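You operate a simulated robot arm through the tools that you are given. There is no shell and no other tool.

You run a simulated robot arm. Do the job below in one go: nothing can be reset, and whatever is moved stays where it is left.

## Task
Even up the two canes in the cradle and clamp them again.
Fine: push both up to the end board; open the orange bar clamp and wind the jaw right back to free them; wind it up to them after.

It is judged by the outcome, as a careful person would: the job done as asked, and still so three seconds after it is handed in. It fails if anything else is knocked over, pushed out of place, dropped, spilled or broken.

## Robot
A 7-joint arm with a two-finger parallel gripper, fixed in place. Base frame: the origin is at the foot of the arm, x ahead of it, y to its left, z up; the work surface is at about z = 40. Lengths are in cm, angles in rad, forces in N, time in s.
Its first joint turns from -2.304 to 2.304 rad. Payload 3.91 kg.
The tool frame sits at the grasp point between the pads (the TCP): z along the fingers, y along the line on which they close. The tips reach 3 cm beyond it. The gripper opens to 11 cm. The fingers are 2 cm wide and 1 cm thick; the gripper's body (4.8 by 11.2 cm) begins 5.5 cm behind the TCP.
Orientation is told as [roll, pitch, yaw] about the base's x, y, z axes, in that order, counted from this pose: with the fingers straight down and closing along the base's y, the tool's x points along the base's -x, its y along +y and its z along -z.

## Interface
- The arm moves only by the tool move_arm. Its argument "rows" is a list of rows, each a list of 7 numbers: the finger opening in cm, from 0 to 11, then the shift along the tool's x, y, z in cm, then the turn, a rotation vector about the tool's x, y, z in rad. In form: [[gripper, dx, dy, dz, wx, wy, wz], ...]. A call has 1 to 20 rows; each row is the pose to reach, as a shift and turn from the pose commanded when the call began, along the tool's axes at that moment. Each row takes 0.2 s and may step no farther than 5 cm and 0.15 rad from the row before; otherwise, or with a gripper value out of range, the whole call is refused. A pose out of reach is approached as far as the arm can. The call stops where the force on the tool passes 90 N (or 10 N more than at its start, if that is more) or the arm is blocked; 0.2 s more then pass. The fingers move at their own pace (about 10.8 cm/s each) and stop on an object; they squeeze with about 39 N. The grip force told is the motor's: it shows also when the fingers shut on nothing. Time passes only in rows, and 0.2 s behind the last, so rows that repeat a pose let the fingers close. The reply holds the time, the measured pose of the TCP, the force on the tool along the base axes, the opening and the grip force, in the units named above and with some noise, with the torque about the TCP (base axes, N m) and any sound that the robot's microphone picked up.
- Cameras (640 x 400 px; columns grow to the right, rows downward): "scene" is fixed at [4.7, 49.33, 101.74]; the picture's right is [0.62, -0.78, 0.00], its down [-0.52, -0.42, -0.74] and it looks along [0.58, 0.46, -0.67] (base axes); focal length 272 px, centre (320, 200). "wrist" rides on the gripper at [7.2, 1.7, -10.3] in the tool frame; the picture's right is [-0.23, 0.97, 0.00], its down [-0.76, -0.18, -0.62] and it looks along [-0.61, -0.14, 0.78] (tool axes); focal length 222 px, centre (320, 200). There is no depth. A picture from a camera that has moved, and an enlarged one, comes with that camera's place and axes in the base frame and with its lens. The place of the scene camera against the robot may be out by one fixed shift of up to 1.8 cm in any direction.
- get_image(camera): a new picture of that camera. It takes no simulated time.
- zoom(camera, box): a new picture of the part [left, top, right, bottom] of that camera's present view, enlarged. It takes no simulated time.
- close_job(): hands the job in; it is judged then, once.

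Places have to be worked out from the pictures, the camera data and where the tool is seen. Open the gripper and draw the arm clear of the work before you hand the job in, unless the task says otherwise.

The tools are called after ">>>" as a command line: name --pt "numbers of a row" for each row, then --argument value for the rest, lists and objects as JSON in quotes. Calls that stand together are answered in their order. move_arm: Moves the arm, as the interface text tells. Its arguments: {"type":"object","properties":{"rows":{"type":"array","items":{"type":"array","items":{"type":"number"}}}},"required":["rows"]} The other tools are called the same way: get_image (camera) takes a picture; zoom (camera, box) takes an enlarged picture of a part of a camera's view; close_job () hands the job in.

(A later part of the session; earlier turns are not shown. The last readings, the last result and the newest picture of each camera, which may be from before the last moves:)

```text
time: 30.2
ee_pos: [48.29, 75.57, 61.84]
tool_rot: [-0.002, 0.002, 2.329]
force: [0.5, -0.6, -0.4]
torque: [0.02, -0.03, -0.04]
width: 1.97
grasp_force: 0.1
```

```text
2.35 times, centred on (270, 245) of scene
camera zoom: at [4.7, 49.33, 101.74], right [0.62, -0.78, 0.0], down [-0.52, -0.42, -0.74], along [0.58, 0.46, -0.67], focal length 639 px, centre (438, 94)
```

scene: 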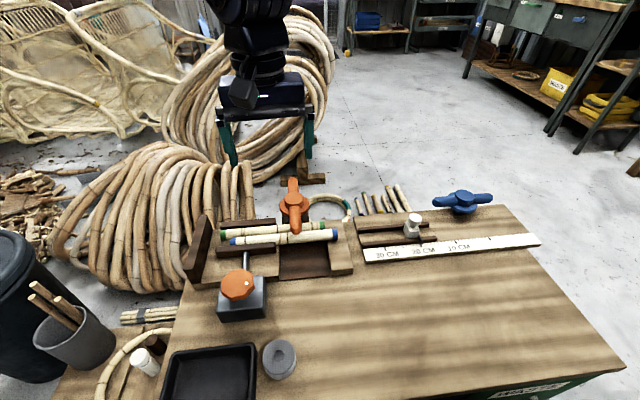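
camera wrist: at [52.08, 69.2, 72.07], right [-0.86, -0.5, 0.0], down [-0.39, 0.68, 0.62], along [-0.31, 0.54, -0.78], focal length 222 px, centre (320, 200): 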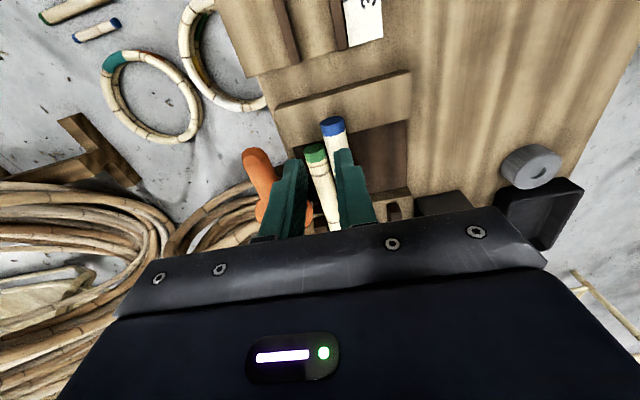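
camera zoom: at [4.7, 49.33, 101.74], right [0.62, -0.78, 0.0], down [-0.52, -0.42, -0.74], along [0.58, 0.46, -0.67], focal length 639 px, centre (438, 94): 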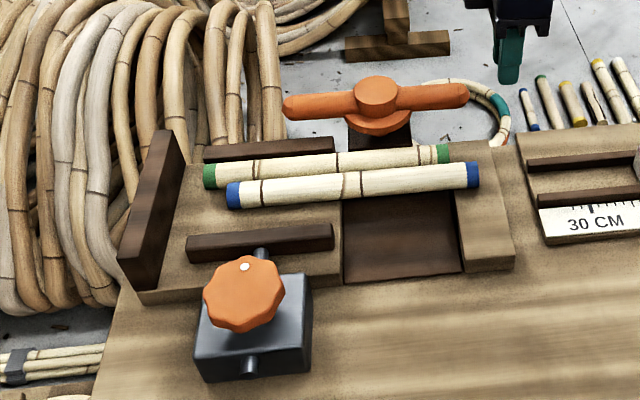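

The canes are free and the blue one has relaxed slightly toward the front at its left end. I'll enlarge the right ends to line up each finger.

>>> zoom --camera "wrist" --box '[250, 60, 430, 180]'

>>> zoom --camera "scene" --box '[190, 190, 290, 260]'

```text
3.33 times, centred on (340, 120) of wrist
camera zoom: at [52.08, 69.2, 72.07], right [-0.86, -0.5, 0.0], down [-0.39, 0.68, 0.62], along [-0.31, 0.54, -0.78], focal length 740 px, centre (253, 467)
```

zoom: 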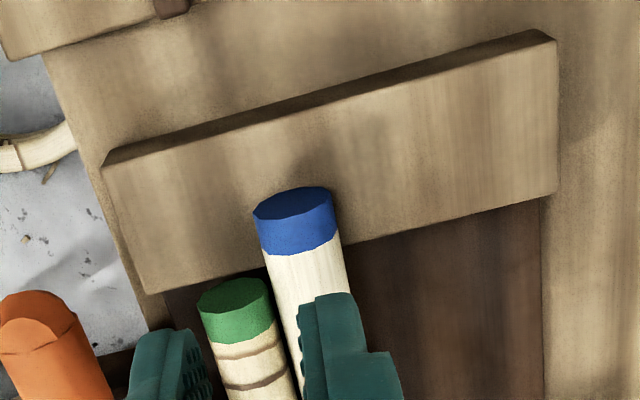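

```text
5.71 times, centred on (240, 225) of scene
camera zoom: at [4.7, 49.33, 101.74], right [0.62, -0.78, 0.0], down [-0.52, -0.42, -0.74], along [0.58, 0.46, -0.67], focal length 1553 px, centre (777, 57)
```

zoom: 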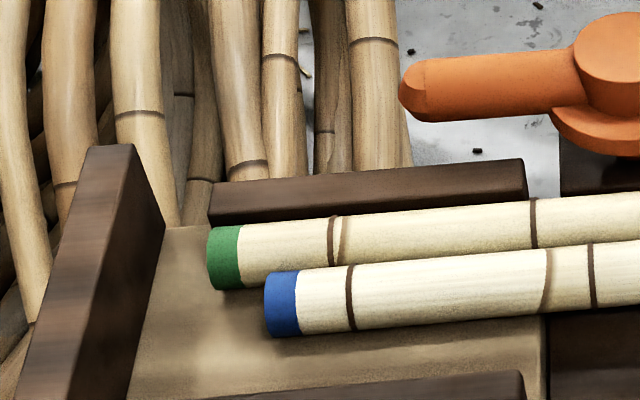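

The cane centres are at z about 44.3 (block top about 42.9), with the blue end at (46.3, 76.4) and the green at (46.5, 80.6). I'll shift sideways 0.6 cm, set the finger spacing to match the two canes, and descend most of the way to check.

>>> move_arm --pt "2.1 0 -0.6 3 0 0 -0.02" --pt "2.1 0 -0.6 7 0 0 -0.02" --pt "2.1 0 -0.6 10 0 0 -0.02" --pt "2.1 0 -0.6 12 0 0 -0.02" --pt "2.1 0 -0.6 12 0 0 -0.02"

>>> get_image --camera "wrist"

>>> zoom --camera "scene" --box '[270, 170, 410, 290]'

```text
time: 31.4
ee_pos: [48.3, 75.92, 49.31]
tool_rot: [0.0, -0.001, 2.345]
force: [-0.9, 0.3, 0.2]
torque: [0.02, -0.01, 0.02]
width: 2.09
grasp_force: 0.1
```

```text
taken
camera wrist: at [52.26, 69.58, 59.75], right [-0.85, -0.52, 0.0], down [-0.41, 0.67, 0.62], along [-0.32, 0.53, -0.78], focal length 222 px, centre (320, 200)
```

wrist: 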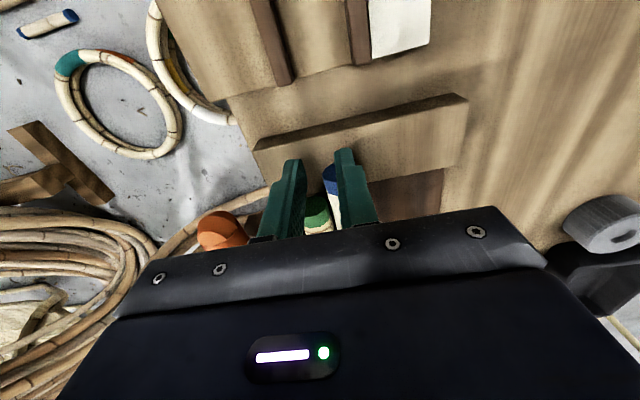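

```text
3.33 times, centred on (340, 230) of scene
camera zoom: at [4.7, 49.33, 101.74], right [0.62, -0.78, 0.0], down [-0.52, -0.42, -0.74], along [0.58, 0.46, -0.67], focal length 906 px, centre (253, 100)
```

zoom: 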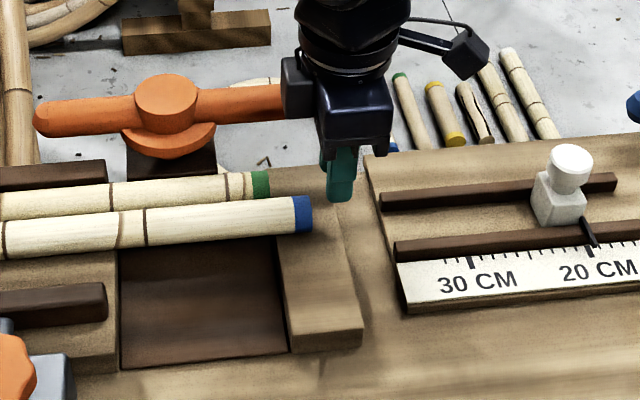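

I'm slightly short laterally (0.3 cm), so I'll correct that and lower the tips to mid-height on the canes, z about 43.9, checking for contact.

>>> move_arm --pt "2.1 0.2 -0.3 0 0 0 0" --pt "2.1 0.2 -0.3 1.2 0 0 0" --pt "2.1 0.2 -0.3 2.0 0 0 0" --pt "2.1 0.2 -0.3 2.5 0 0 0" --pt "2.1 0.2 -0.3 2.5 0 0 0"

>>> zoom --camera "scene" --box '[270, 170, 410, 290]'

>>> zoom --camera "wrist" --box '[240, 100, 420, 240]'

```text
time: 32.6
ee_pos: [48.71, 75.81, 47.0]
tool_rot: [0.001, 0.0, 2.345]
force: [0.9, 0.1, -0.1]
torque: [-0.01, 0.02, 0.01]
width: 2.07
grasp_force: 0.1
```

```text
3.33 times, centred on (340, 230) of scene
camera zoom: at [4.7, 49.33, 101.74], right [0.62, -0.78, 0.0], down [-0.52, -0.42, -0.74], along [0.58, 0.46, -0.67], focal length 906 px, centre (253, 100)
```

zoom: 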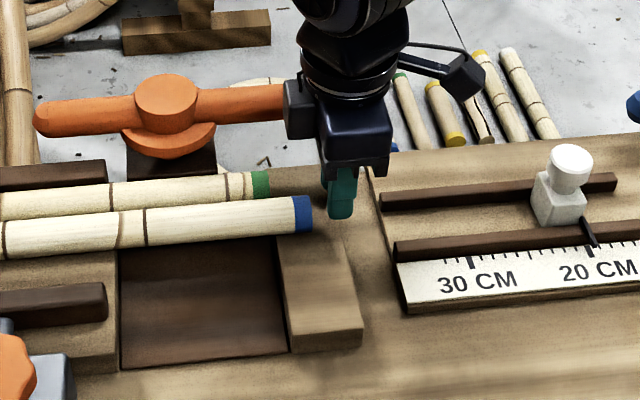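

```text
2.86 times, centred on (330, 170) of wrist
camera zoom: at [52.71, 69.63, 57.26], right [-0.85, -0.52, 0.0], down [-0.41, 0.67, 0.62], along [-0.32, 0.53, -0.78], focal length 635 px, centre (291, 286)
```

zoom: 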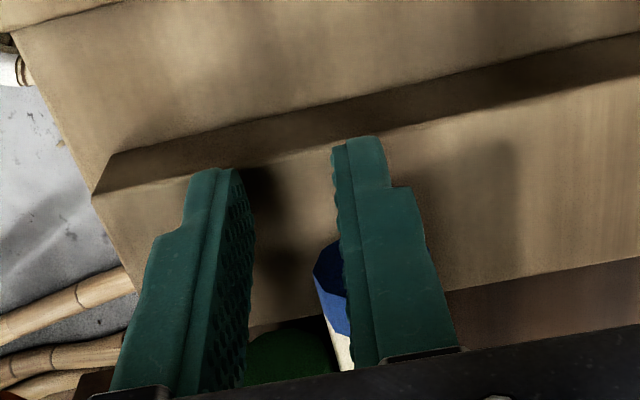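

The fingers are aligned, with one behind each cane end and clear above the block. I'll push slowly along the cane axis toward the end board.

>>> move_arm --pt "2.1 -0.5 0 0 0 0 0" --pt "2.1 -1.0 0 0 0 0 0" --pt "2.1 -1.5 0 0 0 0 0" --pt "2.1 -2.0 0 0 0 0 0" --pt "2.1 -2.5 0 0 0 0 0" --pt "2.1 -3.0 0 0 0 0 0" --pt "2.1 -3.5 0 0 0 0 0" --pt "2.1 -4.0 0 0 0 0 0" --pt "2.1 -4.5 0 0 0 0 0"

>>> zoom --camera "scene" --box '[170, 160, 370, 285]'

>>> get_image --camera "wrist"

```text
time: 34.6
ee_pos: [45.76, 79.1, 47.06]
tool_rot: [0.001, -0.002, 2.346]
force: [-0.7, -0.7, 0.4]
torque: [0.01, 0.01, -0.01]
width: 2.1
grasp_force: 0.0
```

```text
3.20 times, centred on (270, 222) of scene
camera zoom: at [4.7, 49.33, 101.74], right [0.62, -0.78, 0.0], down [-0.52, -0.42, -0.74], along [0.58, 0.46, -0.67], focal length 870 px, centre (480, 128)
```

zoom: 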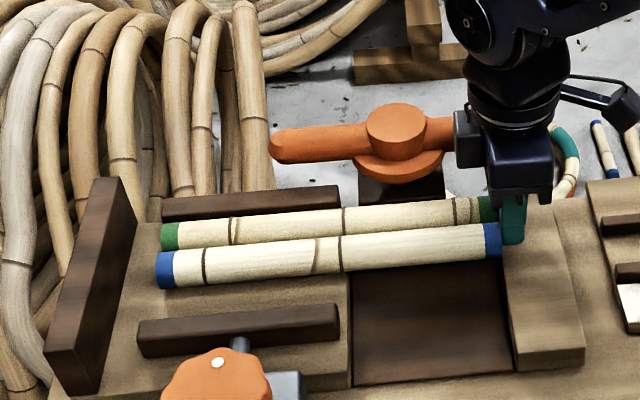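

```text
taken
camera wrist: at [49.73, 72.82, 57.37], right [-0.85, -0.52, 0.0], down [-0.41, 0.67, 0.62], along [-0.32, 0.53, -0.78], focal length 222 px, centre (320, 200)
```

wrist: 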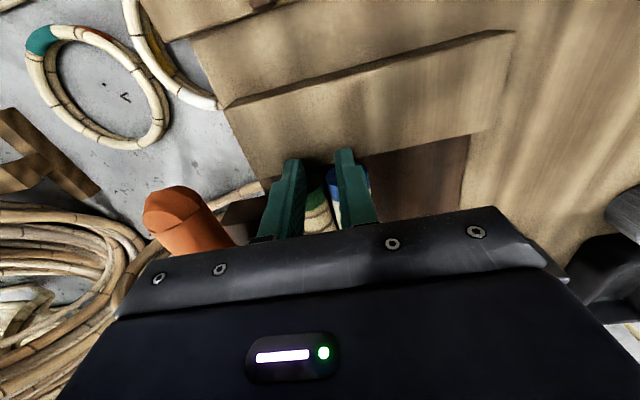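

Both canes' right ends are now even and moving together with almost no force. I'll continue toward the board.

>>> move_arm --pt "2.1 -0.4 0 0 0 0 0" --pt "2.1 -0.8 0 0 0 0 0" --pt "2.1 -1.2 0 0 0 0 0" --pt "2.1 -1.6 0 0 0 0 0" --pt "2.1 -2.0 0 0 0 0 0" --pt "2.1 -2.2 0 0 0 0 0"

>>> zoom --camera "scene" --box '[170, 190, 290, 290]'

```text
time: 36.0
ee_pos: [44.25, 80.62, 47.05]
tool_rot: [0.0, 0.001, 2.346]
force: [1.0, -0.7, 0.3]
torque: [-0.02, -0.03, -0.03]
width: 2.09
grasp_force: 0.1
```

```text
4.00 times, centred on (230, 240) of scene
camera zoom: at [4.7, 49.33, 101.74], right [0.62, -0.78, 0.0], down [-0.52, -0.42, -0.74], along [0.58, 0.46, -0.67], focal length 1087 px, centre (680, 40)
```

zoom: 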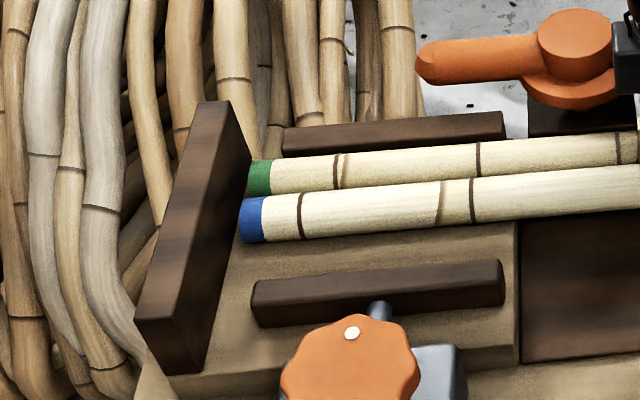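

The cane ends are nearly at the board. I'll advance in fine steps until I feel contact.

>>> move_arm --pt "2.1 -0.15 0 0 0 0 0" --pt "2.1 -0.3 0 0 0 0 0" --pt "2.1 -0.45 0 0 0 0 0"

>>> zoom --camera "scene" --box '[170, 190, 290, 290]'

```text
time: 36.8
ee_pos: [43.86, 80.93, 46.97]
tool_rot: [0.001, 0.0, 2.346]
force: [0.5, -0.4, -0.2]
torque: [0.0, -0.01, 0.0]
width: 2.12
grasp_force: 0.0
```

```text
4.00 times, centred on (230, 240) of scene
camera zoom: at [4.7, 49.33, 101.74], right [0.62, -0.78, 0.0], down [-0.52, -0.42, -0.74], along [0.58, 0.46, -0.67], focal length 1087 px, centre (680, 40)
```

zoom: 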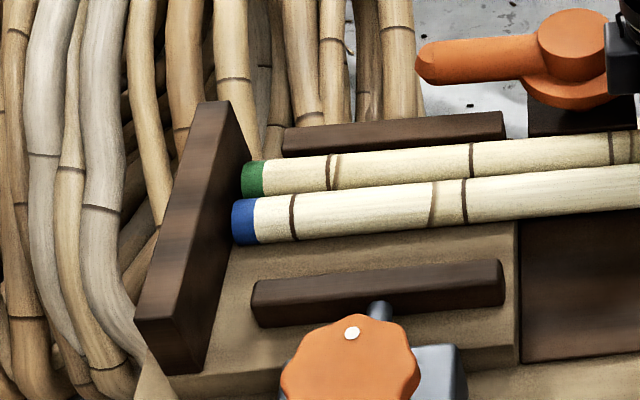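

There's still no contact force. I'll continue in fine steps.

>>> move_arm --pt "2.1 -0.1 0 0 0 0 0" --pt "2.1 -0.2 0 0 0 0 0" --pt "2.1 -0.3 0 0 0 0 0"

>>> zoom --camera "scene" --box '[170, 190, 290, 290]'

```text
time: 37.6
ee_pos: [43.63, 81.21, 46.91]
tool_rot: [0.0, 0.001, 2.345]
force: [0.6, -0.6, 0.8]
torque: [0.02, -0.04, 0.0]
width: 2.09
grasp_force: 0.0
```

```text
4.00 times, centred on (230, 240) of scene
camera zoom: at [4.7, 49.33, 101.74], right [0.62, -0.78, 0.0], down [-0.52, -0.42, -0.74], along [0.58, 0.46, -0.67], focal length 1087 px, centre (680, 40)
```

zoom: 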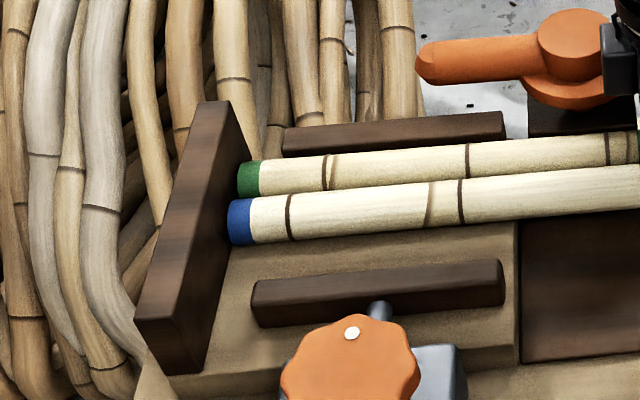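

>>> move_arm --pt "2.1 -0.1 0 0 0 0 0" --pt "2.1 -0.2 0 0 0 0 0" --pt "2.1 -0.3 0 0 0 0 0"

>>> zoom --camera "scene" --box '[170, 190, 290, 290]'

```text
time: 38.4
ee_pos: [43.46, 81.29, 46.94]
tool_rot: [0.0, 0.002, 2.345]
force: [1.7, -1.0, 0.3]
torque: [-0.02, -0.04, 0.0]
width: 2.11
grasp_force: 0.0
```

```text
4.00 times, centred on (230, 240) of scene
camera zoom: at [4.7, 49.33, 101.74], right [0.62, -0.78, 0.0], down [-0.52, -0.42, -0.74], along [0.58, 0.46, -0.67], focal length 1087 px, centre (680, 40)
```

zoom: 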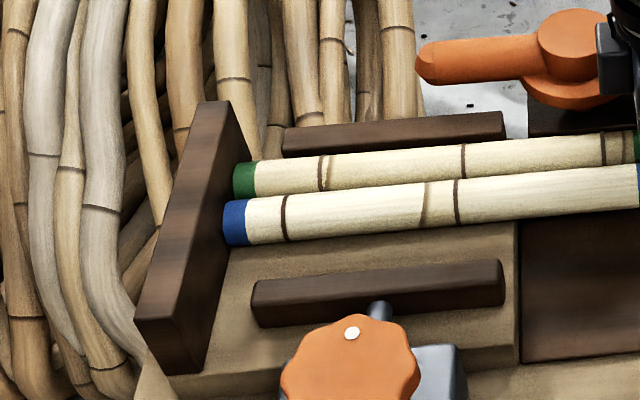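

The canes are still sliding, at about 2 N. I'll keep on in small steps.

>>> move_arm --pt "2.1 -0.1 0 0 0 0 0" --pt "2.1 -0.2 0 0 0 0 0" --pt "2.1 -0.3 0 0 0 0 0"

>>> zoom --camera "scene" --box '[170, 190, 290, 290]'

```text
time: 39.2
ee_pos: [43.56, 81.48, 47.06]
tool_rot: [0.0, 0.001, 2.346]
force: [14.5, -16.5, 7.9]
torque: [-0.41, -0.14, 0.28]
width: 2.18
grasp_force: 1.1
```

```text
4.00 times, centred on (230, 240) of scene
camera zoom: at [4.7, 49.33, 101.74], right [0.62, -0.78, 0.0], down [-0.52, -0.42, -0.74], along [0.58, 0.46, -0.67], focal length 1087 px, centre (680, 40)
```

zoom: 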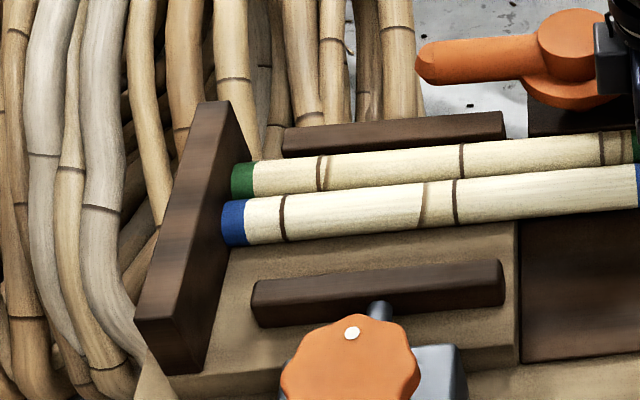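

Contact: 22 N, and the torque sign says the blue cane is carrying it against the board. I'll yaw slightly so the green's finger presses a little further, to seat the green cane too.

>>> move_arm --pt "2.1 0 0 0 0 0 -0.06" --pt "2.1 0 0 0 0 0 -0.12" --pt "2.1 0 0 0 0 0 -0.12"

>>> zoom --camera "scene" --box '[190, 200, 250, 250]'

```text
time: 40.0
ee_pos: [43.57, 81.38, 47.02]
tool_rot: [0.003, 0.002, 2.465]
force: [34.8, -34.6, 1.0]
torque: [-0.64, -0.75, -0.68]
width: 1.88
grasp_force: 0.1
```

```text
8.00 times, centred on (220, 225) of scene
camera zoom: at [4.7, 49.33, 101.74], right [0.62, -0.78, 0.0], down [-0.52, -0.42, -0.74], along [0.58, 0.46, -0.67], focal length 2174 px, centre (1120, 0)
```

zoom: 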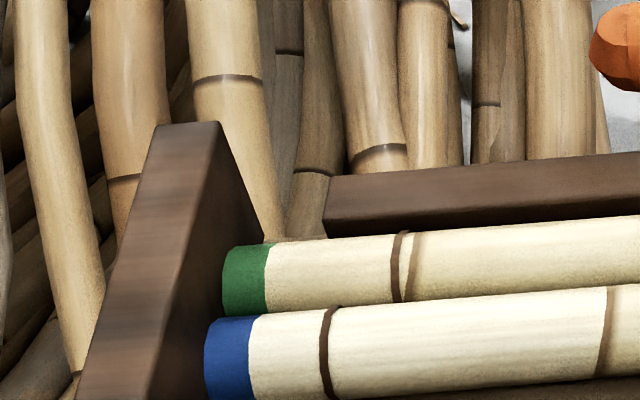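

The load has moved to the green side (49 N), so both canes are now seated against the board. I'll back straight off along the cane axis and lift clear.

>>> move_arm --pt "2.1 0.3 0.04 0 0 0 0.03" --pt "2.1 0.8 0.1 0 0 0 0.06" --pt "2.1 2.0 0.24 0 0 0 0.12" --pt "2.1 3.5 0.42 0 0 0 0.12" --pt "2.1 3.5 0.42 -4 0 0 0.12" --pt "2.1 3.5 0.42 -9 0 0 0.12" --pt "2.1 3.5 0.42 -14 0 0 0.12" --pt "2.1 3.5 0.42 -14 0 0 0.12"

>>> zoom --camera "scene" --box '[170, 160, 370, 285]'

>>> get_image --camera "wrist"

```text
time: 41.8
ee_pos: [45.98, 79.4, 61.05]
tool_rot: [0.0, 0.0, 2.346]
force: [-0.3, -0.1, -0.6]
torque: [0.01, 0.01, -0.01]
width: 2.1
grasp_force: 0.0
```

```text
3.20 times, centred on (270, 222) of scene
camera zoom: at [4.7, 49.33, 101.74], right [0.62, -0.78, 0.0], down [-0.52, -0.42, -0.74], along [0.58, 0.46, -0.67], focal length 870 px, centre (480, 128)
```

zoom: 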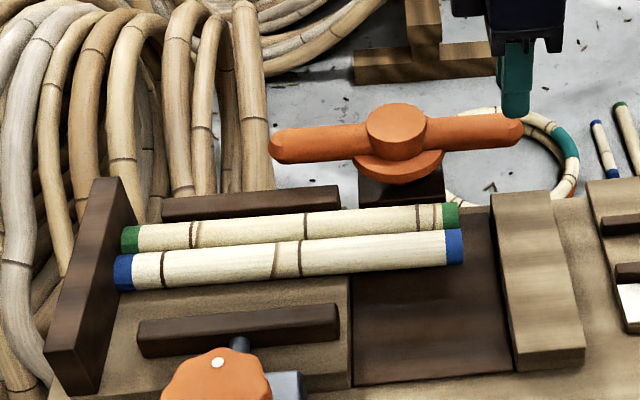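

```text
taken
camera wrist: at [49.93, 73.06, 71.36], right [-0.85, -0.52, 0.0], down [-0.41, 0.67, 0.62], along [-0.32, 0.53, -0.78], focal length 222 px, centre (320, 200)
```

wrist: 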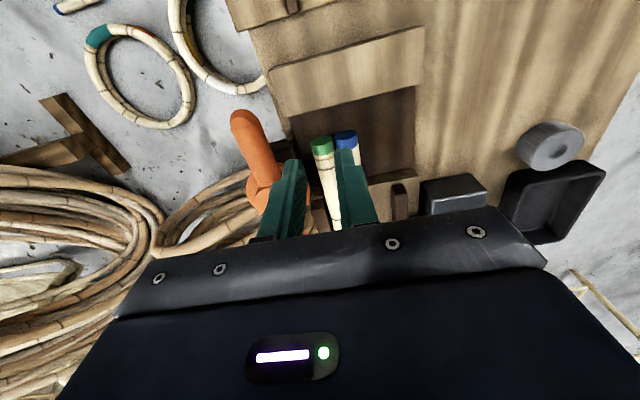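

Both canes are even and tight against the end board. Next I'll go back to the knob, approaching at yaw about 2.03 so the pads sit on the lobes as before, to wind the jaw clockwise.

>>> move_arm --pt "2.1 -3.64 2.89 0 0 0 0.05" --pt "6 -7.29 5.79 0 0 0 0.1" --pt "10 -10.93 8.68 0 0 0 0.15" --pt "10.5 -14.57 11.57 0 0 0 0.2" --pt "10.5 -18.22 14.47 0 0 0 0.26" --pt "10.5 -21.86 17.36 0 0 0 0.315" --pt "10.5 -21.86 17.36 0 0 0 0.315" --pt "10.5 -21.86 17.36 0 0 0 0.315"

>>> get_image --camera "wrist"

>>> zoom --camera "wrist" --box '[240, 50, 400, 150]'

```text
time: 43.6
ee_pos: [18.07, 82.59, 61.26]
tool_rot: [0.001, 0.0, 2.031]
force: [0.3, 0.4, -0.5]
torque: [0.0, 0.01, 0.02]
width: 10.52
grasp_force: 0.1
```

```text
taken
camera wrist: at [19.79, 75.45, 71.59], right [-0.97, -0.23, 0.0], down [-0.18, 0.76, 0.62], along [-0.14, 0.61, -0.78], focal length 222 px, centre (320, 200)
```

wrist: 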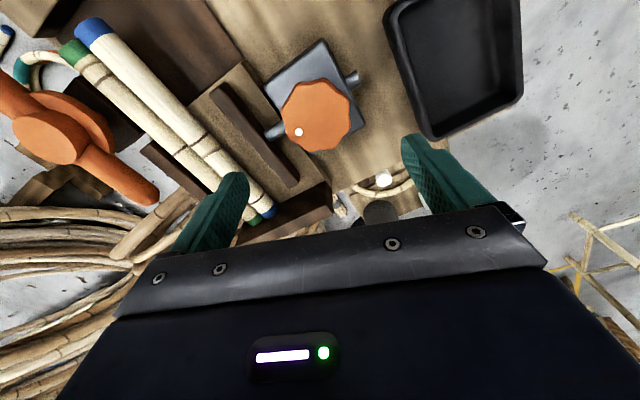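

```text
4.00 times, centred on (320, 100) of wrist
camera zoom: at [19.79, 75.45, 71.59], right [-0.97, -0.23, 0.0], down [-0.18, 0.76, 0.62], along [-0.14, 0.61, -0.78], focal length 888 px, centre (320, 600)
```

zoom: 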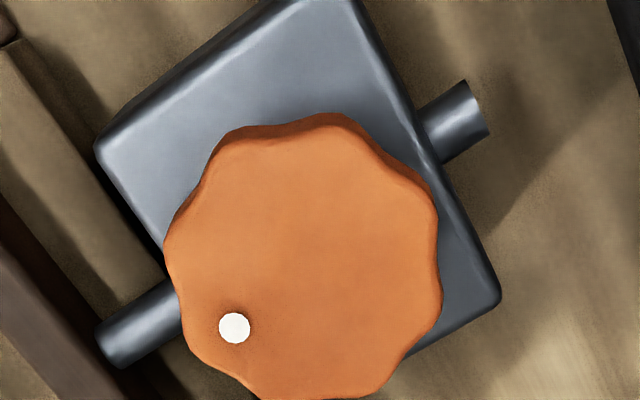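

The knob lies about 0.35 cm off along the closing axis. I'll correct that, descend and grip it.

>>> move_arm --pt "10.5 0.02 -0.36 3.5 0 0 0" --pt "10.5 0.02 -0.36 7.5 0 0 0" --pt "10.5 0.02 -0.36 10 0 0 0" --pt "10.5 0.02 -0.36 10.9 0 0 0" --pt "10.5 0.02 -0.36 10.9 0 0 0" --pt "5 0.02 -0.36 10.9 0 0 0" --pt "5 0.02 -0.36 10.9 0 0 0" --pt "5 0.02 -0.36 10.9 0 0 0"

```text
time: 45.4
ee_pos: [18.28, 82.72, 50.1]
tool_rot: [0.001, 0.0, 2.031]
force: [-12.8, -8.6, 0.5]
torque: [-0.21, 0.02, -0.05]
width: 6.41
grasp_force: 45.0
```

The grip is good at 6.41 cm, with only 15 N of side force. I'll trim 0.07 cm and wind clockwise about 1.2 rad, then check the jaw.

>>> move_arm --pt "5 0 0.07 0 0 0 0" --pt "5 0 0.07 0 0 0 0.12" --pt "5 0 0.07 0 0 0 0.24" --pt "5 0 0.07 0 0 0 0.36" --pt "5 0 0.07 0 0 0 0.48" --pt "5 0 0.07 0 0 0 0.6" --pt "5 0 0.07 0 0 0 0.72" --pt "5 0 0.07 0 0 0 0.84" --pt "5 0 0.07 0 0 0 0.96" --pt "5 0 0.07 0 0 0 1.08" --pt "5 0 0.07 0 0 0 1.2"

>>> zoom --camera "scene" --box '[170, 160, 370, 285]'

>>> get_image --camera "wrist"

```text
time: 47.8
ee_pos: [18.39, 82.59, 50.28]
tool_rot: [0.001, -0.001, 0.83]
force: [-6.2, 2.8, -5.2]
torque: [1.14, -0.17, 0.01]
width: 6.27
grasp_force: 45.1
```

```text
3.20 times, centred on (270, 222) of scene
camera zoom: at [4.7, 49.33, 101.74], right [0.62, -0.78, 0.0], down [-0.52, -0.42, -0.74], along [0.58, 0.46, -0.67], focal length 870 px, centre (480, 128)
```

zoom: 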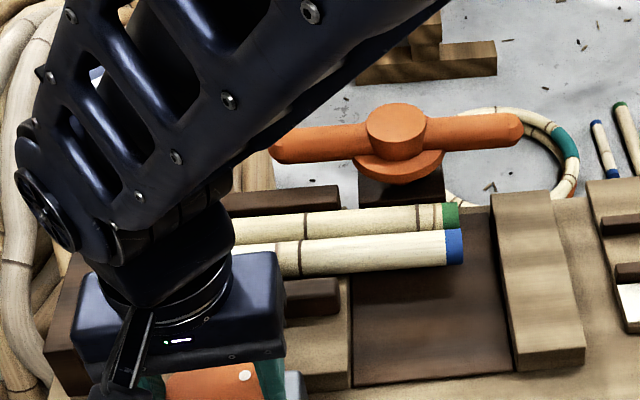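

```text
taken
camera wrist: at [12.27, 78.59, 60.5], right [-0.56, 0.83, 0.0], down [0.65, 0.44, 0.62], along [0.51, 0.35, -0.78], focal length 222 px, centre (320, 200)
```

wrist: 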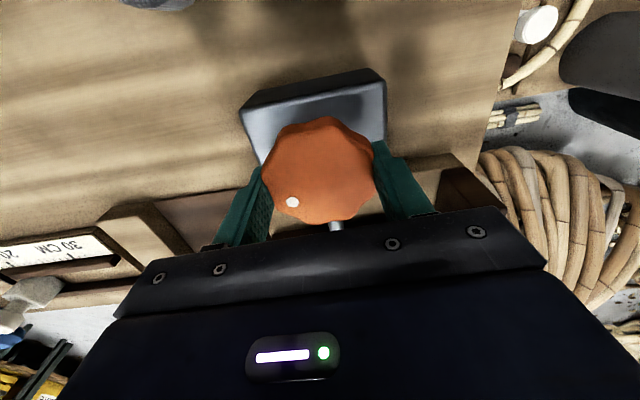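

The jaw has come about two-thirds of the way forward. I'll continue, more slowly as it nears the canes.

>>> move_arm --pt "5 0 0 0 0 0 0.1" --pt "5 0 0 0 0 0 0.2" --pt "5 0 0 0 0 0 0.3" --pt "5 0 0 0 0 0 0.4"

>>> zoom --camera "scene" --box '[170, 160, 370, 285]'

```text
time: 48.8
ee_pos: [18.27, 82.9, 50.29]
tool_rot: [0.003, -0.001, 0.429]
force: [-10.9, 7.2, 1.5]
torque: [0.93, 0.15, 0.01]
width: 6.29
grasp_force: 45.1
```

```text
3.20 times, centred on (270, 222) of scene
camera zoom: at [4.7, 49.33, 101.74], right [0.62, -0.78, 0.0], down [-0.52, -0.42, -0.74], along [0.58, 0.46, -0.67], focal length 870 px, centre (480, 128)
```

zoom: 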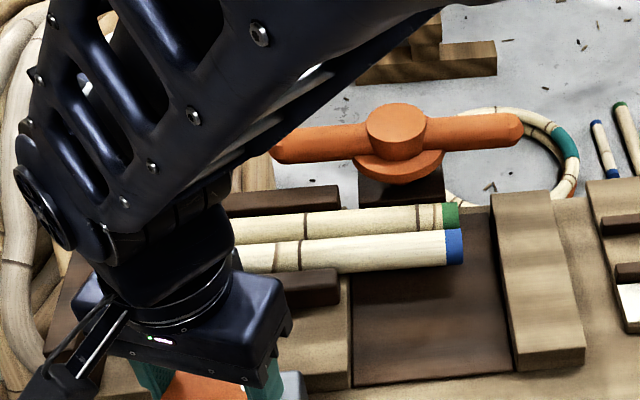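

The jaw is almost at the blue cane. I'll go in fine steps now and watch the torque.

>>> move_arm --pt "5 0 0 0 0 0 0.05" --pt "5 0 0 0 0 0 0.1" --pt "5 0 0 0 0 0 0.15" --pt "5 0 0 0 0 0 0.2"

>>> zoom --camera "scene" --box '[170, 160, 370, 285]'

```text
time: 49.8
ee_pos: [18.33, 82.84, 50.19]
tool_rot: [0.002, -0.001, 0.231]
force: [-14.2, 24.4, 0.3]
torque: [0.84, -0.06, 0.0]
width: 6.27
grasp_force: 44.9
```

```text
3.20 times, centred on (270, 222) of scene
camera zoom: at [4.7, 49.33, 101.74], right [0.62, -0.78, 0.0], down [-0.52, -0.42, -0.74], along [0.58, 0.46, -0.67], focal length 870 px, centre (480, 128)
```

zoom: 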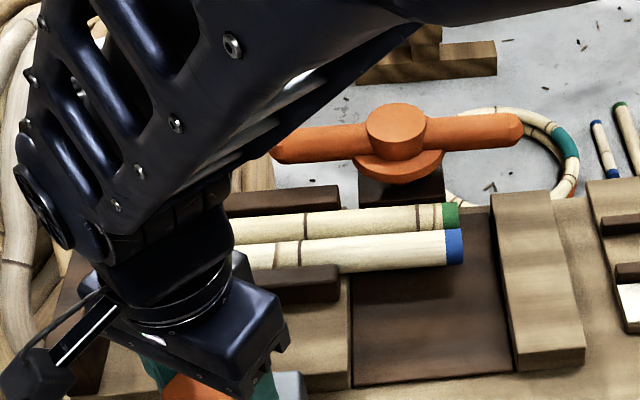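

There's no winding resistance yet. I'll trim the centring and keep winding in fine steps.

>>> move_arm --pt "5 0 0.1 0 0 0 0.04" --pt "5 0 0.1 0 0 0 0.08" --pt "5 0 0.1 0 0 0 0.12"

>>> zoom --camera "scene" --box '[230, 200, 330, 270]'

```text
time: 50.6
ee_pos: [18.28, 82.7, 50.15]
tool_rot: [0.0, 0.0, 0.109]
force: [-12.2, 11.9, 14.6]
torque: [-0.61, 0.37, 0.01]
width: 6.27
grasp_force: 45.1
```

```text
5.71 times, centred on (280, 235) of scene
camera zoom: at [4.7, 49.33, 101.74], right [0.62, -0.78, 0.0], down [-0.52, -0.42, -0.74], along [0.58, 0.46, -0.67], focal length 1553 px, centre (549, 0)
```

zoom: 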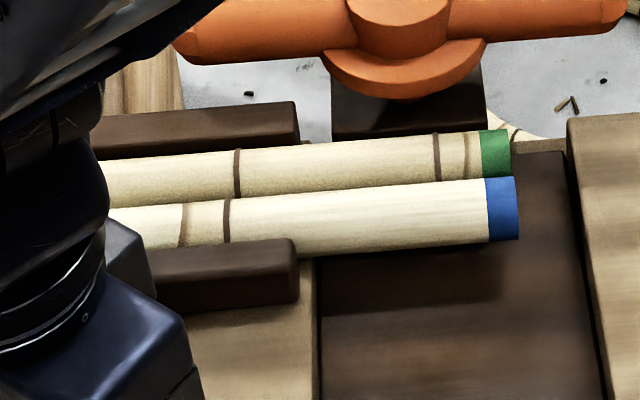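

>>> move_arm --pt "5 0 0 0 0 0 0.04" --pt "5 0 0 0 0 0 0.08" --pt "5 0 0 0 0 0 0.12"

>>> zoom --camera "scene" --box '[230, 200, 330, 270]'

>>> get_image --camera "wrist"

```text
time: 51.4
ee_pos: [18.27, 82.77, 50.1]
tool_rot: [-0.001, -0.001, -0.009]
force: [-8.3, 2.5, 20.3]
torque: [-0.49, 0.43, 0.59]
width: 6.28
grasp_force: 45.9
```

```text
5.71 times, centred on (280, 235) of scene
camera zoom: at [4.7, 49.33, 101.74], right [0.62, -0.78, 0.0], down [-0.52, -0.42, -0.74], along [0.58, 0.46, -0.67], focal length 1553 px, centre (549, 0)
```

zoom: 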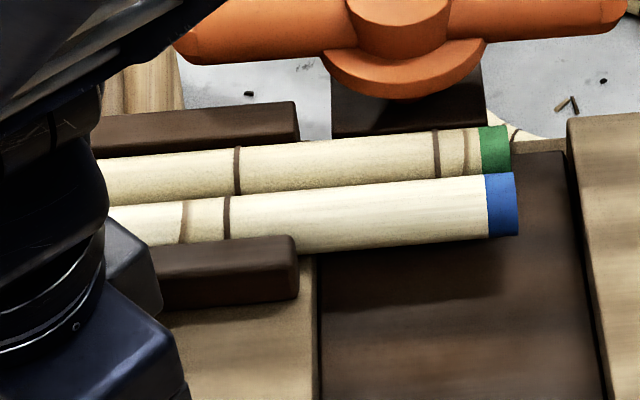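

```text
taken
camera wrist: at [11.16, 84.59, 60.49], right [0.24, 0.97, 0.0], down [0.76, -0.19, 0.62], along [0.61, -0.15, -0.78], focal length 222 px, centre (320, 200)
```

wrist: 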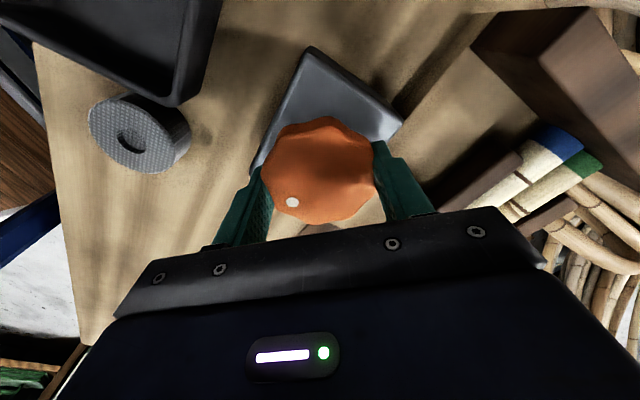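

Resistance now: 0.59 N m, and both canes have been carried back against the rear rail. I'll add a small nip to make it firm.

>>> move_arm --pt "5 0 0 0 0 0 0.03" --pt "5 0 0 0 0 0 0.06" --pt "5 0 0 0 0 0 0.06"

>>> zoom --camera "wrist" --box '[440, 60, 640, 220]'

```text
time: 52.2
ee_pos: [18.42, 82.78, 50.19]
tool_rot: [0.0, -0.001, -0.069]
force: [-1.7, -5.5, 27.5]
torque: [-0.29, -0.42, 1.43]
width: 6.27
grasp_force: 45.3
```

```text
2.50 times, centred on (540, 140) of wrist
camera zoom: at [11.28, 85.01, 60.48], right [0.29, 0.96, 0.0], down [0.75, -0.23, 0.62], along [0.6, -0.18, -0.78], focal length 555 px, centre (-230, 350)
```

zoom: 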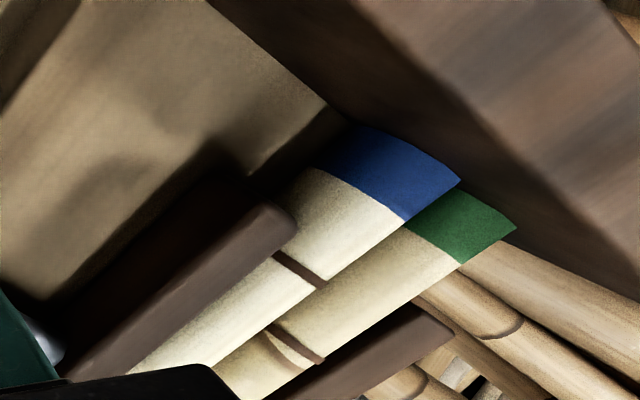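

Torque is 1.43 N m, the jaw is firm, and both cane ends sit against the board. I'll release the knob and lift off.

>>> move_arm --pt "9 0 0 0 0 0 0" --pt "11 0 0 0 0 0 0" --pt "11 0 0 0 0 0 0" --pt "11 0 0 -3 0 0 0" --pt "11 0 0 -7 0 0 0" --pt "11 0 0 -11 0 0 0" --pt "11 0 0 -11 0 0 0"

>>> get_image --camera "wrist"

>>> zoom --camera "scene" --box '[170, 160, 370, 330]'

```text
time: 53.8
ee_pos: [18.38, 82.65, 61.38]
tool_rot: [0.001, 0.001, -0.071]
force: [-1.0, 0.2, 0.6]
torque: [0.0, 0.02, 0.02]
width: 11.0
grasp_force: 0.1
```

```text
taken
camera wrist: at [11.25, 84.99, 71.65], right [0.29, 0.96, 0.0], down [0.75, -0.23, 0.62], along [0.6, -0.18, -0.78], focal length 222 px, centre (320, 200)
```

wrist: 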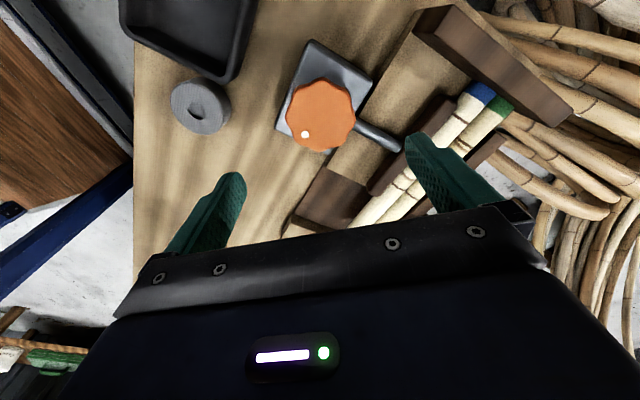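

```text
2.35 times, centred on (270, 245) of scene
camera zoom: at [4.7, 49.33, 101.74], right [0.62, -0.78, 0.0], down [-0.52, -0.42, -0.74], along [0.58, 0.46, -0.67], focal length 639 px, centre (438, 94)
```

zoom: 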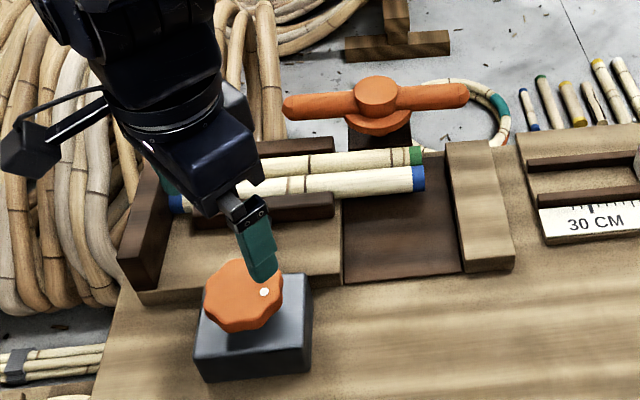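

The jaw holds and the dot is back where it started. Now the bar clamp has to be swung back clockwise, which means pushing its right arm from the far side. That point is near the reach limit, so I'll tilt the tool outward there. First I'll travel across, up high, and look.

>>> move_arm --pt "8 -3.9 -0.05 0 0 0 -0.13" --pt "4 -7.9 -0.1 0 0 0 -0.26" --pt "0 -11.9 -0.16 0 0 0 -0.4" --pt "0 -15.9 -0.2 0 0 0 -0.53" --pt "0 -19.8 -0.27 0 0 0 -0.66" --pt "0 -23.8 -0.32 0 0 0 -0.8" --pt "0 -27.8 -0.38 0 0 0 -0.93" --pt "0 -31.7 -0.43 0 0 0 -1.06" --pt "0 -31.7 -0.43 0 0 0 -1.06"

>>> get_image --camera "wrist"

>>> zoom --camera "scene" --box '[170, 140, 370, 330]'

```text
time: 55.8
ee_pos: [50.1, 80.16, 61.06]
tool_rot: [-0.003, 0.001, 0.992]
force: [-0.2, 0.5, -0.5]
torque: [0.0, 0.0, 0.01]
width: 0.01
grasp_force: 37.0
```

```text
taken
camera wrist: at [44.77, 75.13, 71.48], right [-0.69, 0.72, 0.0], down [0.57, 0.54, 0.62], along [0.45, 0.43, -0.78], focal length 222 px, centre (320, 200)
```

wrist: 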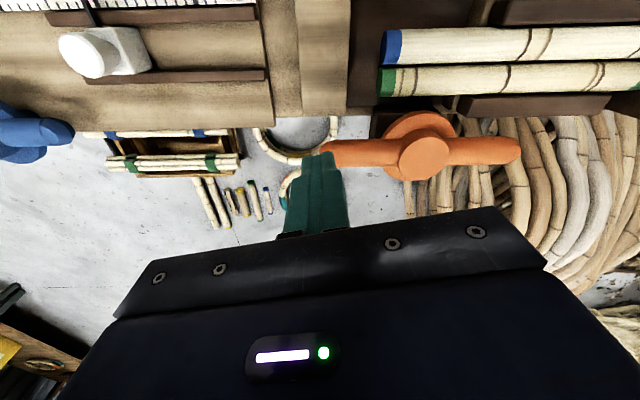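

```text
2.11 times, centred on (270, 235) of scene
camera zoom: at [4.7, 49.33, 101.74], right [0.62, -0.78, 0.0], down [-0.52, -0.42, -0.74], along [0.58, 0.46, -0.67], focal length 572 px, centre (425, 126)
```

zoom: 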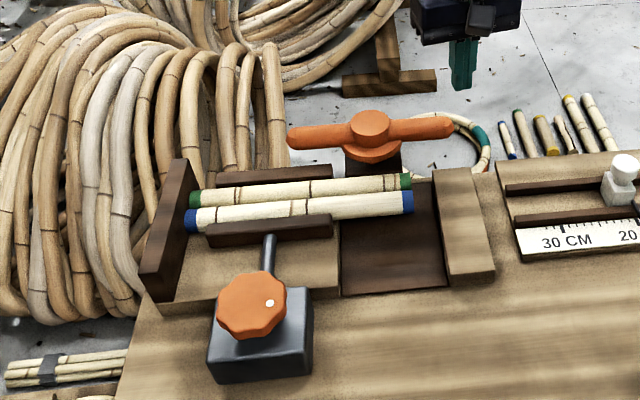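

The canes look right: even, against the board, with the jaw tight on them. The bar's right arm tip is near (53, 83.3). I'll tilt the tool about 0.35 rad outward while still high, and move over the far side of that arm.

>>> move_arm --pt "0 0 0 0 0 -0.12 0" --pt "0 0 0 0 0 -0.24 0" --pt "0 -1.0 0 0 0 -0.35 0" --pt "0 -2.8 -0.1 1.5 0 -0.35 0" --pt "0 -4.6 -0.17 3.0 0 -0.35 0" --pt "0 -6.25 -0.24 4.2 0 -0.35 0" --pt "0 -6.25 -0.24 4.2 0 -0.35 0"

>>> get_image --camera "wrist"

>>> zoom --camera "scene" --box '[230, 110, 390, 230]'

```text
time: 57.4
ee_pos: [53.43, 85.19, 56.82]
tool_rot: [0.001, -0.351, 0.989]
force: [0.7, -0.6, 0.4]
torque: [-0.01, -0.01, -0.01]
width: 0.03
grasp_force: 37.8
```

```text
taken
camera wrist: at [46.44, 77.56, 64.11], right [-0.7, 0.71, 0.08], down [0.42, 0.32, 0.85], along [0.58, 0.62, -0.53], focal length 222 px, centre (320, 200)
```

wrist: 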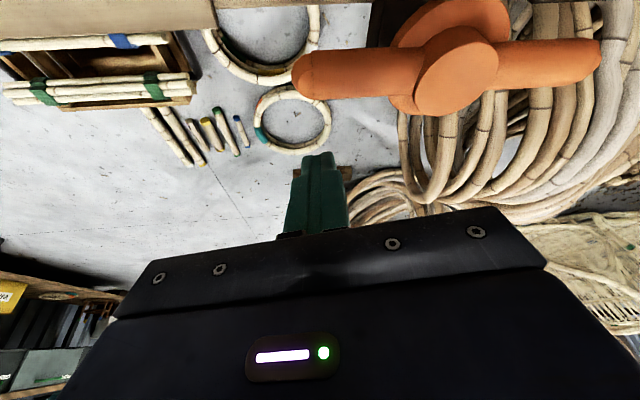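

```text
3.33 times, centred on (310, 170) of scene
camera zoom: at [4.7, 49.33, 101.74], right [0.62, -0.78, 0.0], down [-0.52, -0.42, -0.74], along [0.58, 0.46, -0.67], focal length 906 px, centre (353, 300)
```

zoom: 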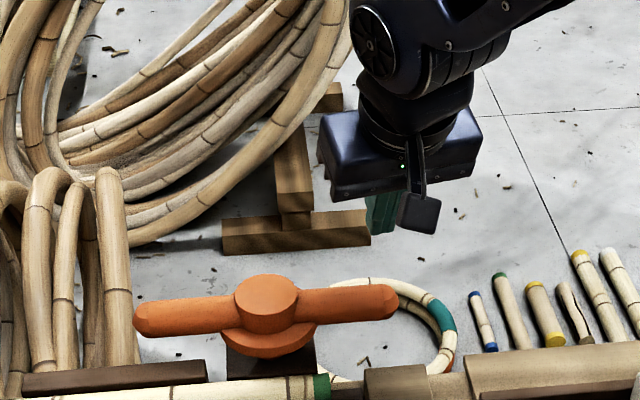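

Both views agree: hub (45.2, 90.8), right arm tip (52.8, 82.8), bar axis z about 48.7. I'll move a bit further out beyond the arm, and come partway down to verify the clearance on its far side.

>>> move_arm --pt "0 -0.6 -0.05 0.2 0 0 0" --pt "0 -1.07 -0.09 0.39 0 0 0" --pt "0 -0.68 -0.09 1.47 0 0 0" --pt "0 -0.28 -0.09 2.55 0 0 0" --pt "0 -0.28 -0.09 2.55 0 0 0"

>>> get_image --camera "wrist"

>>> zoom --camera "scene" --box '[230, 110, 390, 230]'

```text
time: 58.6
ee_pos: [54.14, 86.14, 54.71]
tool_rot: [-0.001, -0.352, 0.991]
force: [-0.3, 1.0, 0.4]
torque: [0.0, 0.0, 0.01]
width: 0.03
grasp_force: 38.3
```

```text
taken
camera wrist: at [47.12, 78.47, 61.91], right [-0.7, 0.71, 0.08], down [0.42, 0.32, 0.85], along [0.58, 0.62, -0.53], focal length 222 px, centre (320, 200)
```

wrist: 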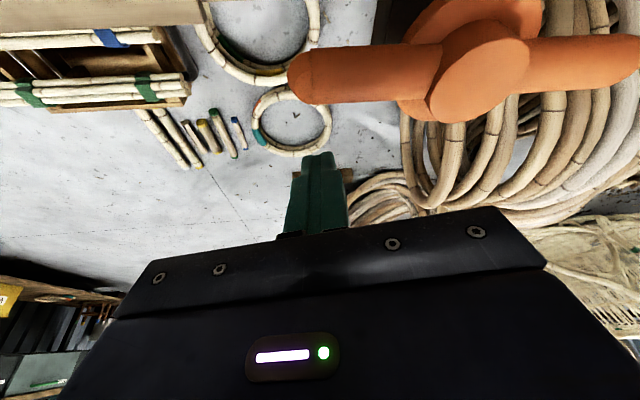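

```text
3.33 times, centred on (310, 170) of scene
camera zoom: at [4.7, 49.33, 101.74], right [0.62, -0.78, 0.0], down [-0.52, -0.42, -0.74], along [0.58, 0.46, -0.67], focal length 906 px, centre (353, 300)
```

zoom: 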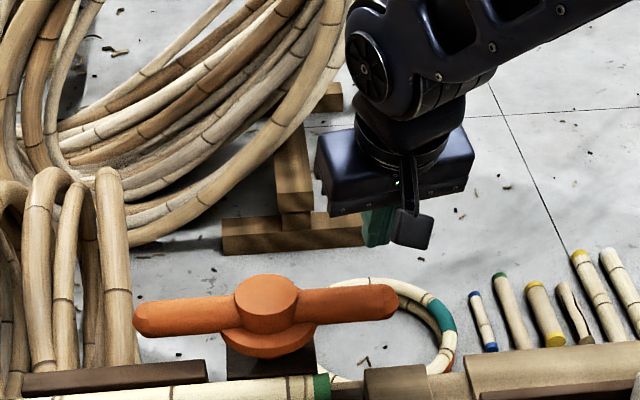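

The clearance past the arm's far side is about 1.2 cm. I'll descend vertically until the fingertips are just below the bar's axis, at z about 47.3.

>>> move_arm --pt "0 0.55 0 1.5 0 0 0" --pt "0 1.1 0 3.0 0 0 0" --pt "0 1.58 0 4.32 0 0 0" --pt "0 1.58 0 4.32 0 0 0"

>>> get_image --camera "wrist"

>>> zoom --camera "scene" --box '[230, 110, 390, 230]'

```text
time: 59.6
ee_pos: [54.23, 85.94, 49.92]
tool_rot: [-0.001, -0.352, 0.991]
force: [0.5, -0.6, -0.1]
torque: [-0.02, 0.05, -0.01]
width: 0.0
grasp_force: 37.4
```

```text
taken
camera wrist: at [47.22, 78.41, 57.24], right [-0.7, 0.71, 0.08], down [0.42, 0.32, 0.85], along [0.58, 0.62, -0.53], focal length 222 px, centre (320, 200)
```

wrist: 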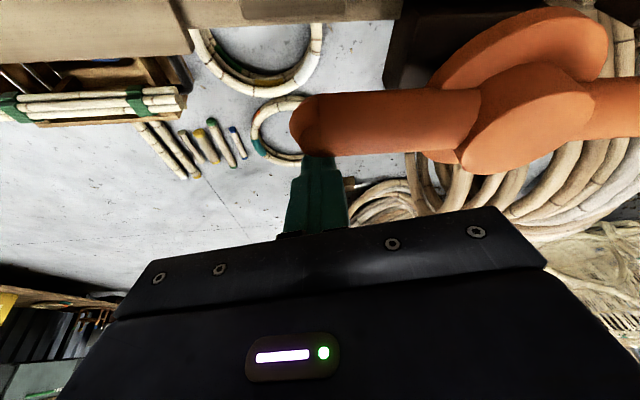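

```text
3.33 times, centred on (310, 170) of scene
camera zoom: at [4.7, 49.33, 101.74], right [0.62, -0.78, 0.0], down [-0.52, -0.42, -0.74], along [0.58, 0.46, -0.67], focal length 906 px, centre (353, 300)
```

zoom: 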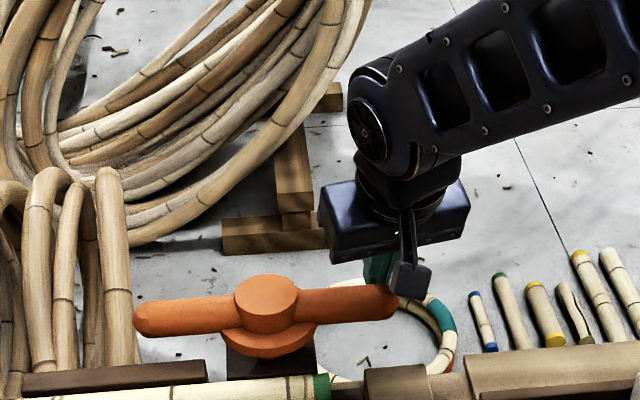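

The fingers are behind the bar's right arm. I'll start the clockwise pull toward the canes along the arc, checking after the first third.

>>> move_arm --pt "0 1.07 0.39 -0.39 0 0 0" --pt "0 2.12 0.41 -0.83 0 0 0" --pt "0 3.22 0.58 -1.28 0 0 0" --pt "0 4.35 0.92 -1.8 0 0 0" --pt "0 5.45 1.43 -2.26 0 0 0"

>>> get_image --camera "wrist"

>>> zoom --camera "scene" --box '[230, 130, 390, 250]'

```text
time: 60.8
ee_pos: [49.77, 81.95, 50.26]
tool_rot: [-0.002, -0.353, 0.99]
force: [0.0, 0.1, 0.6]
torque: [0.02, 0.02, 0.02]
width: 0.0
grasp_force: 37.5
```

```text
taken
camera wrist: at [42.81, 74.34, 57.46], right [-0.7, 0.71, 0.08], down [0.42, 0.32, 0.85], along [0.58, 0.62, -0.53], focal length 222 px, centre (320, 200)
```

wrist: 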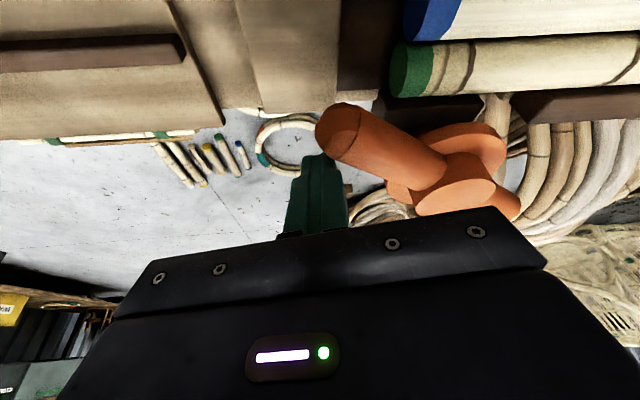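

```text
3.33 times, centred on (310, 190) of scene
camera zoom: at [4.7, 49.33, 101.74], right [0.62, -0.78, 0.0], down [-0.52, -0.42, -0.74], along [0.58, 0.46, -0.67], focal length 906 px, centre (353, 233)
```

zoom: 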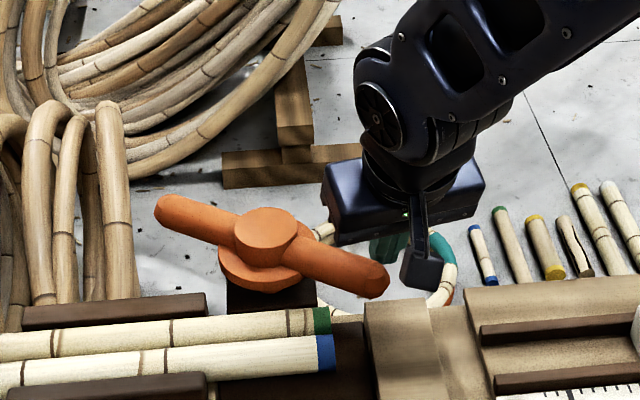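

The bar follows smoothly with almost no force. I'll continue the arc toward the canes.

>>> move_arm --pt "0 1.04 0.65 -0.38 0 0 0" --pt "0 1.99 1.44 -0.73 0 0 0" --pt "0 2.84 2.36 -1.04 0 0 0" --pt "0 3.57 3.39 -1.3 0 0 0" --pt "0 4.17 4.5 -1.52 0 0 0" --pt "0 4.62 5.69 -1.69 0 0 0"

>>> get_image --camera "wrist"

>>> zoom --camera "scene" --box '[210, 140, 370, 260]'

```text
time: 62.2
ee_pos: [42.35, 80.87, 50.35]
tool_rot: [0.0, -0.35, 0.99]
force: [0.4, 0.5, -0.6]
torque: [0.0, 0.01, 0.03]
width: 0.01
grasp_force: 37.1
```

```text
taken
camera wrist: at [35.39, 73.33, 57.59], right [-0.7, 0.71, 0.08], down [0.42, 0.32, 0.85], along [0.58, 0.62, -0.53], focal length 222 px, centre (320, 200)
```

wrist: 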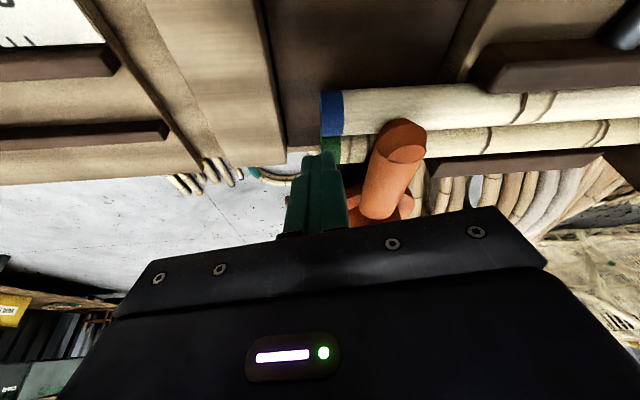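

```text
3.33 times, centred on (290, 200) of scene
camera zoom: at [4.7, 49.33, 101.74], right [0.62, -0.78, 0.0], down [-0.52, -0.42, -0.74], along [0.58, 0.46, -0.67], focal length 906 px, centre (420, 200)
```

zoom: 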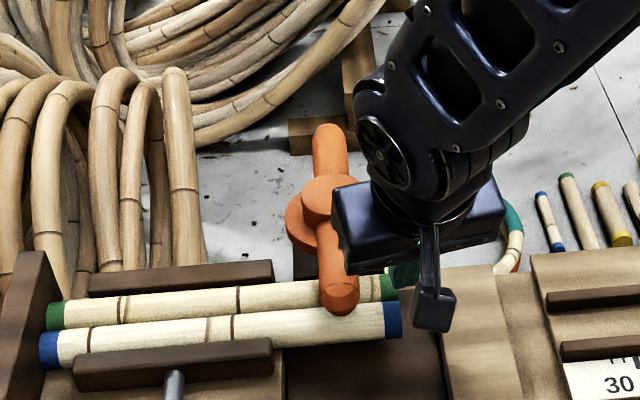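

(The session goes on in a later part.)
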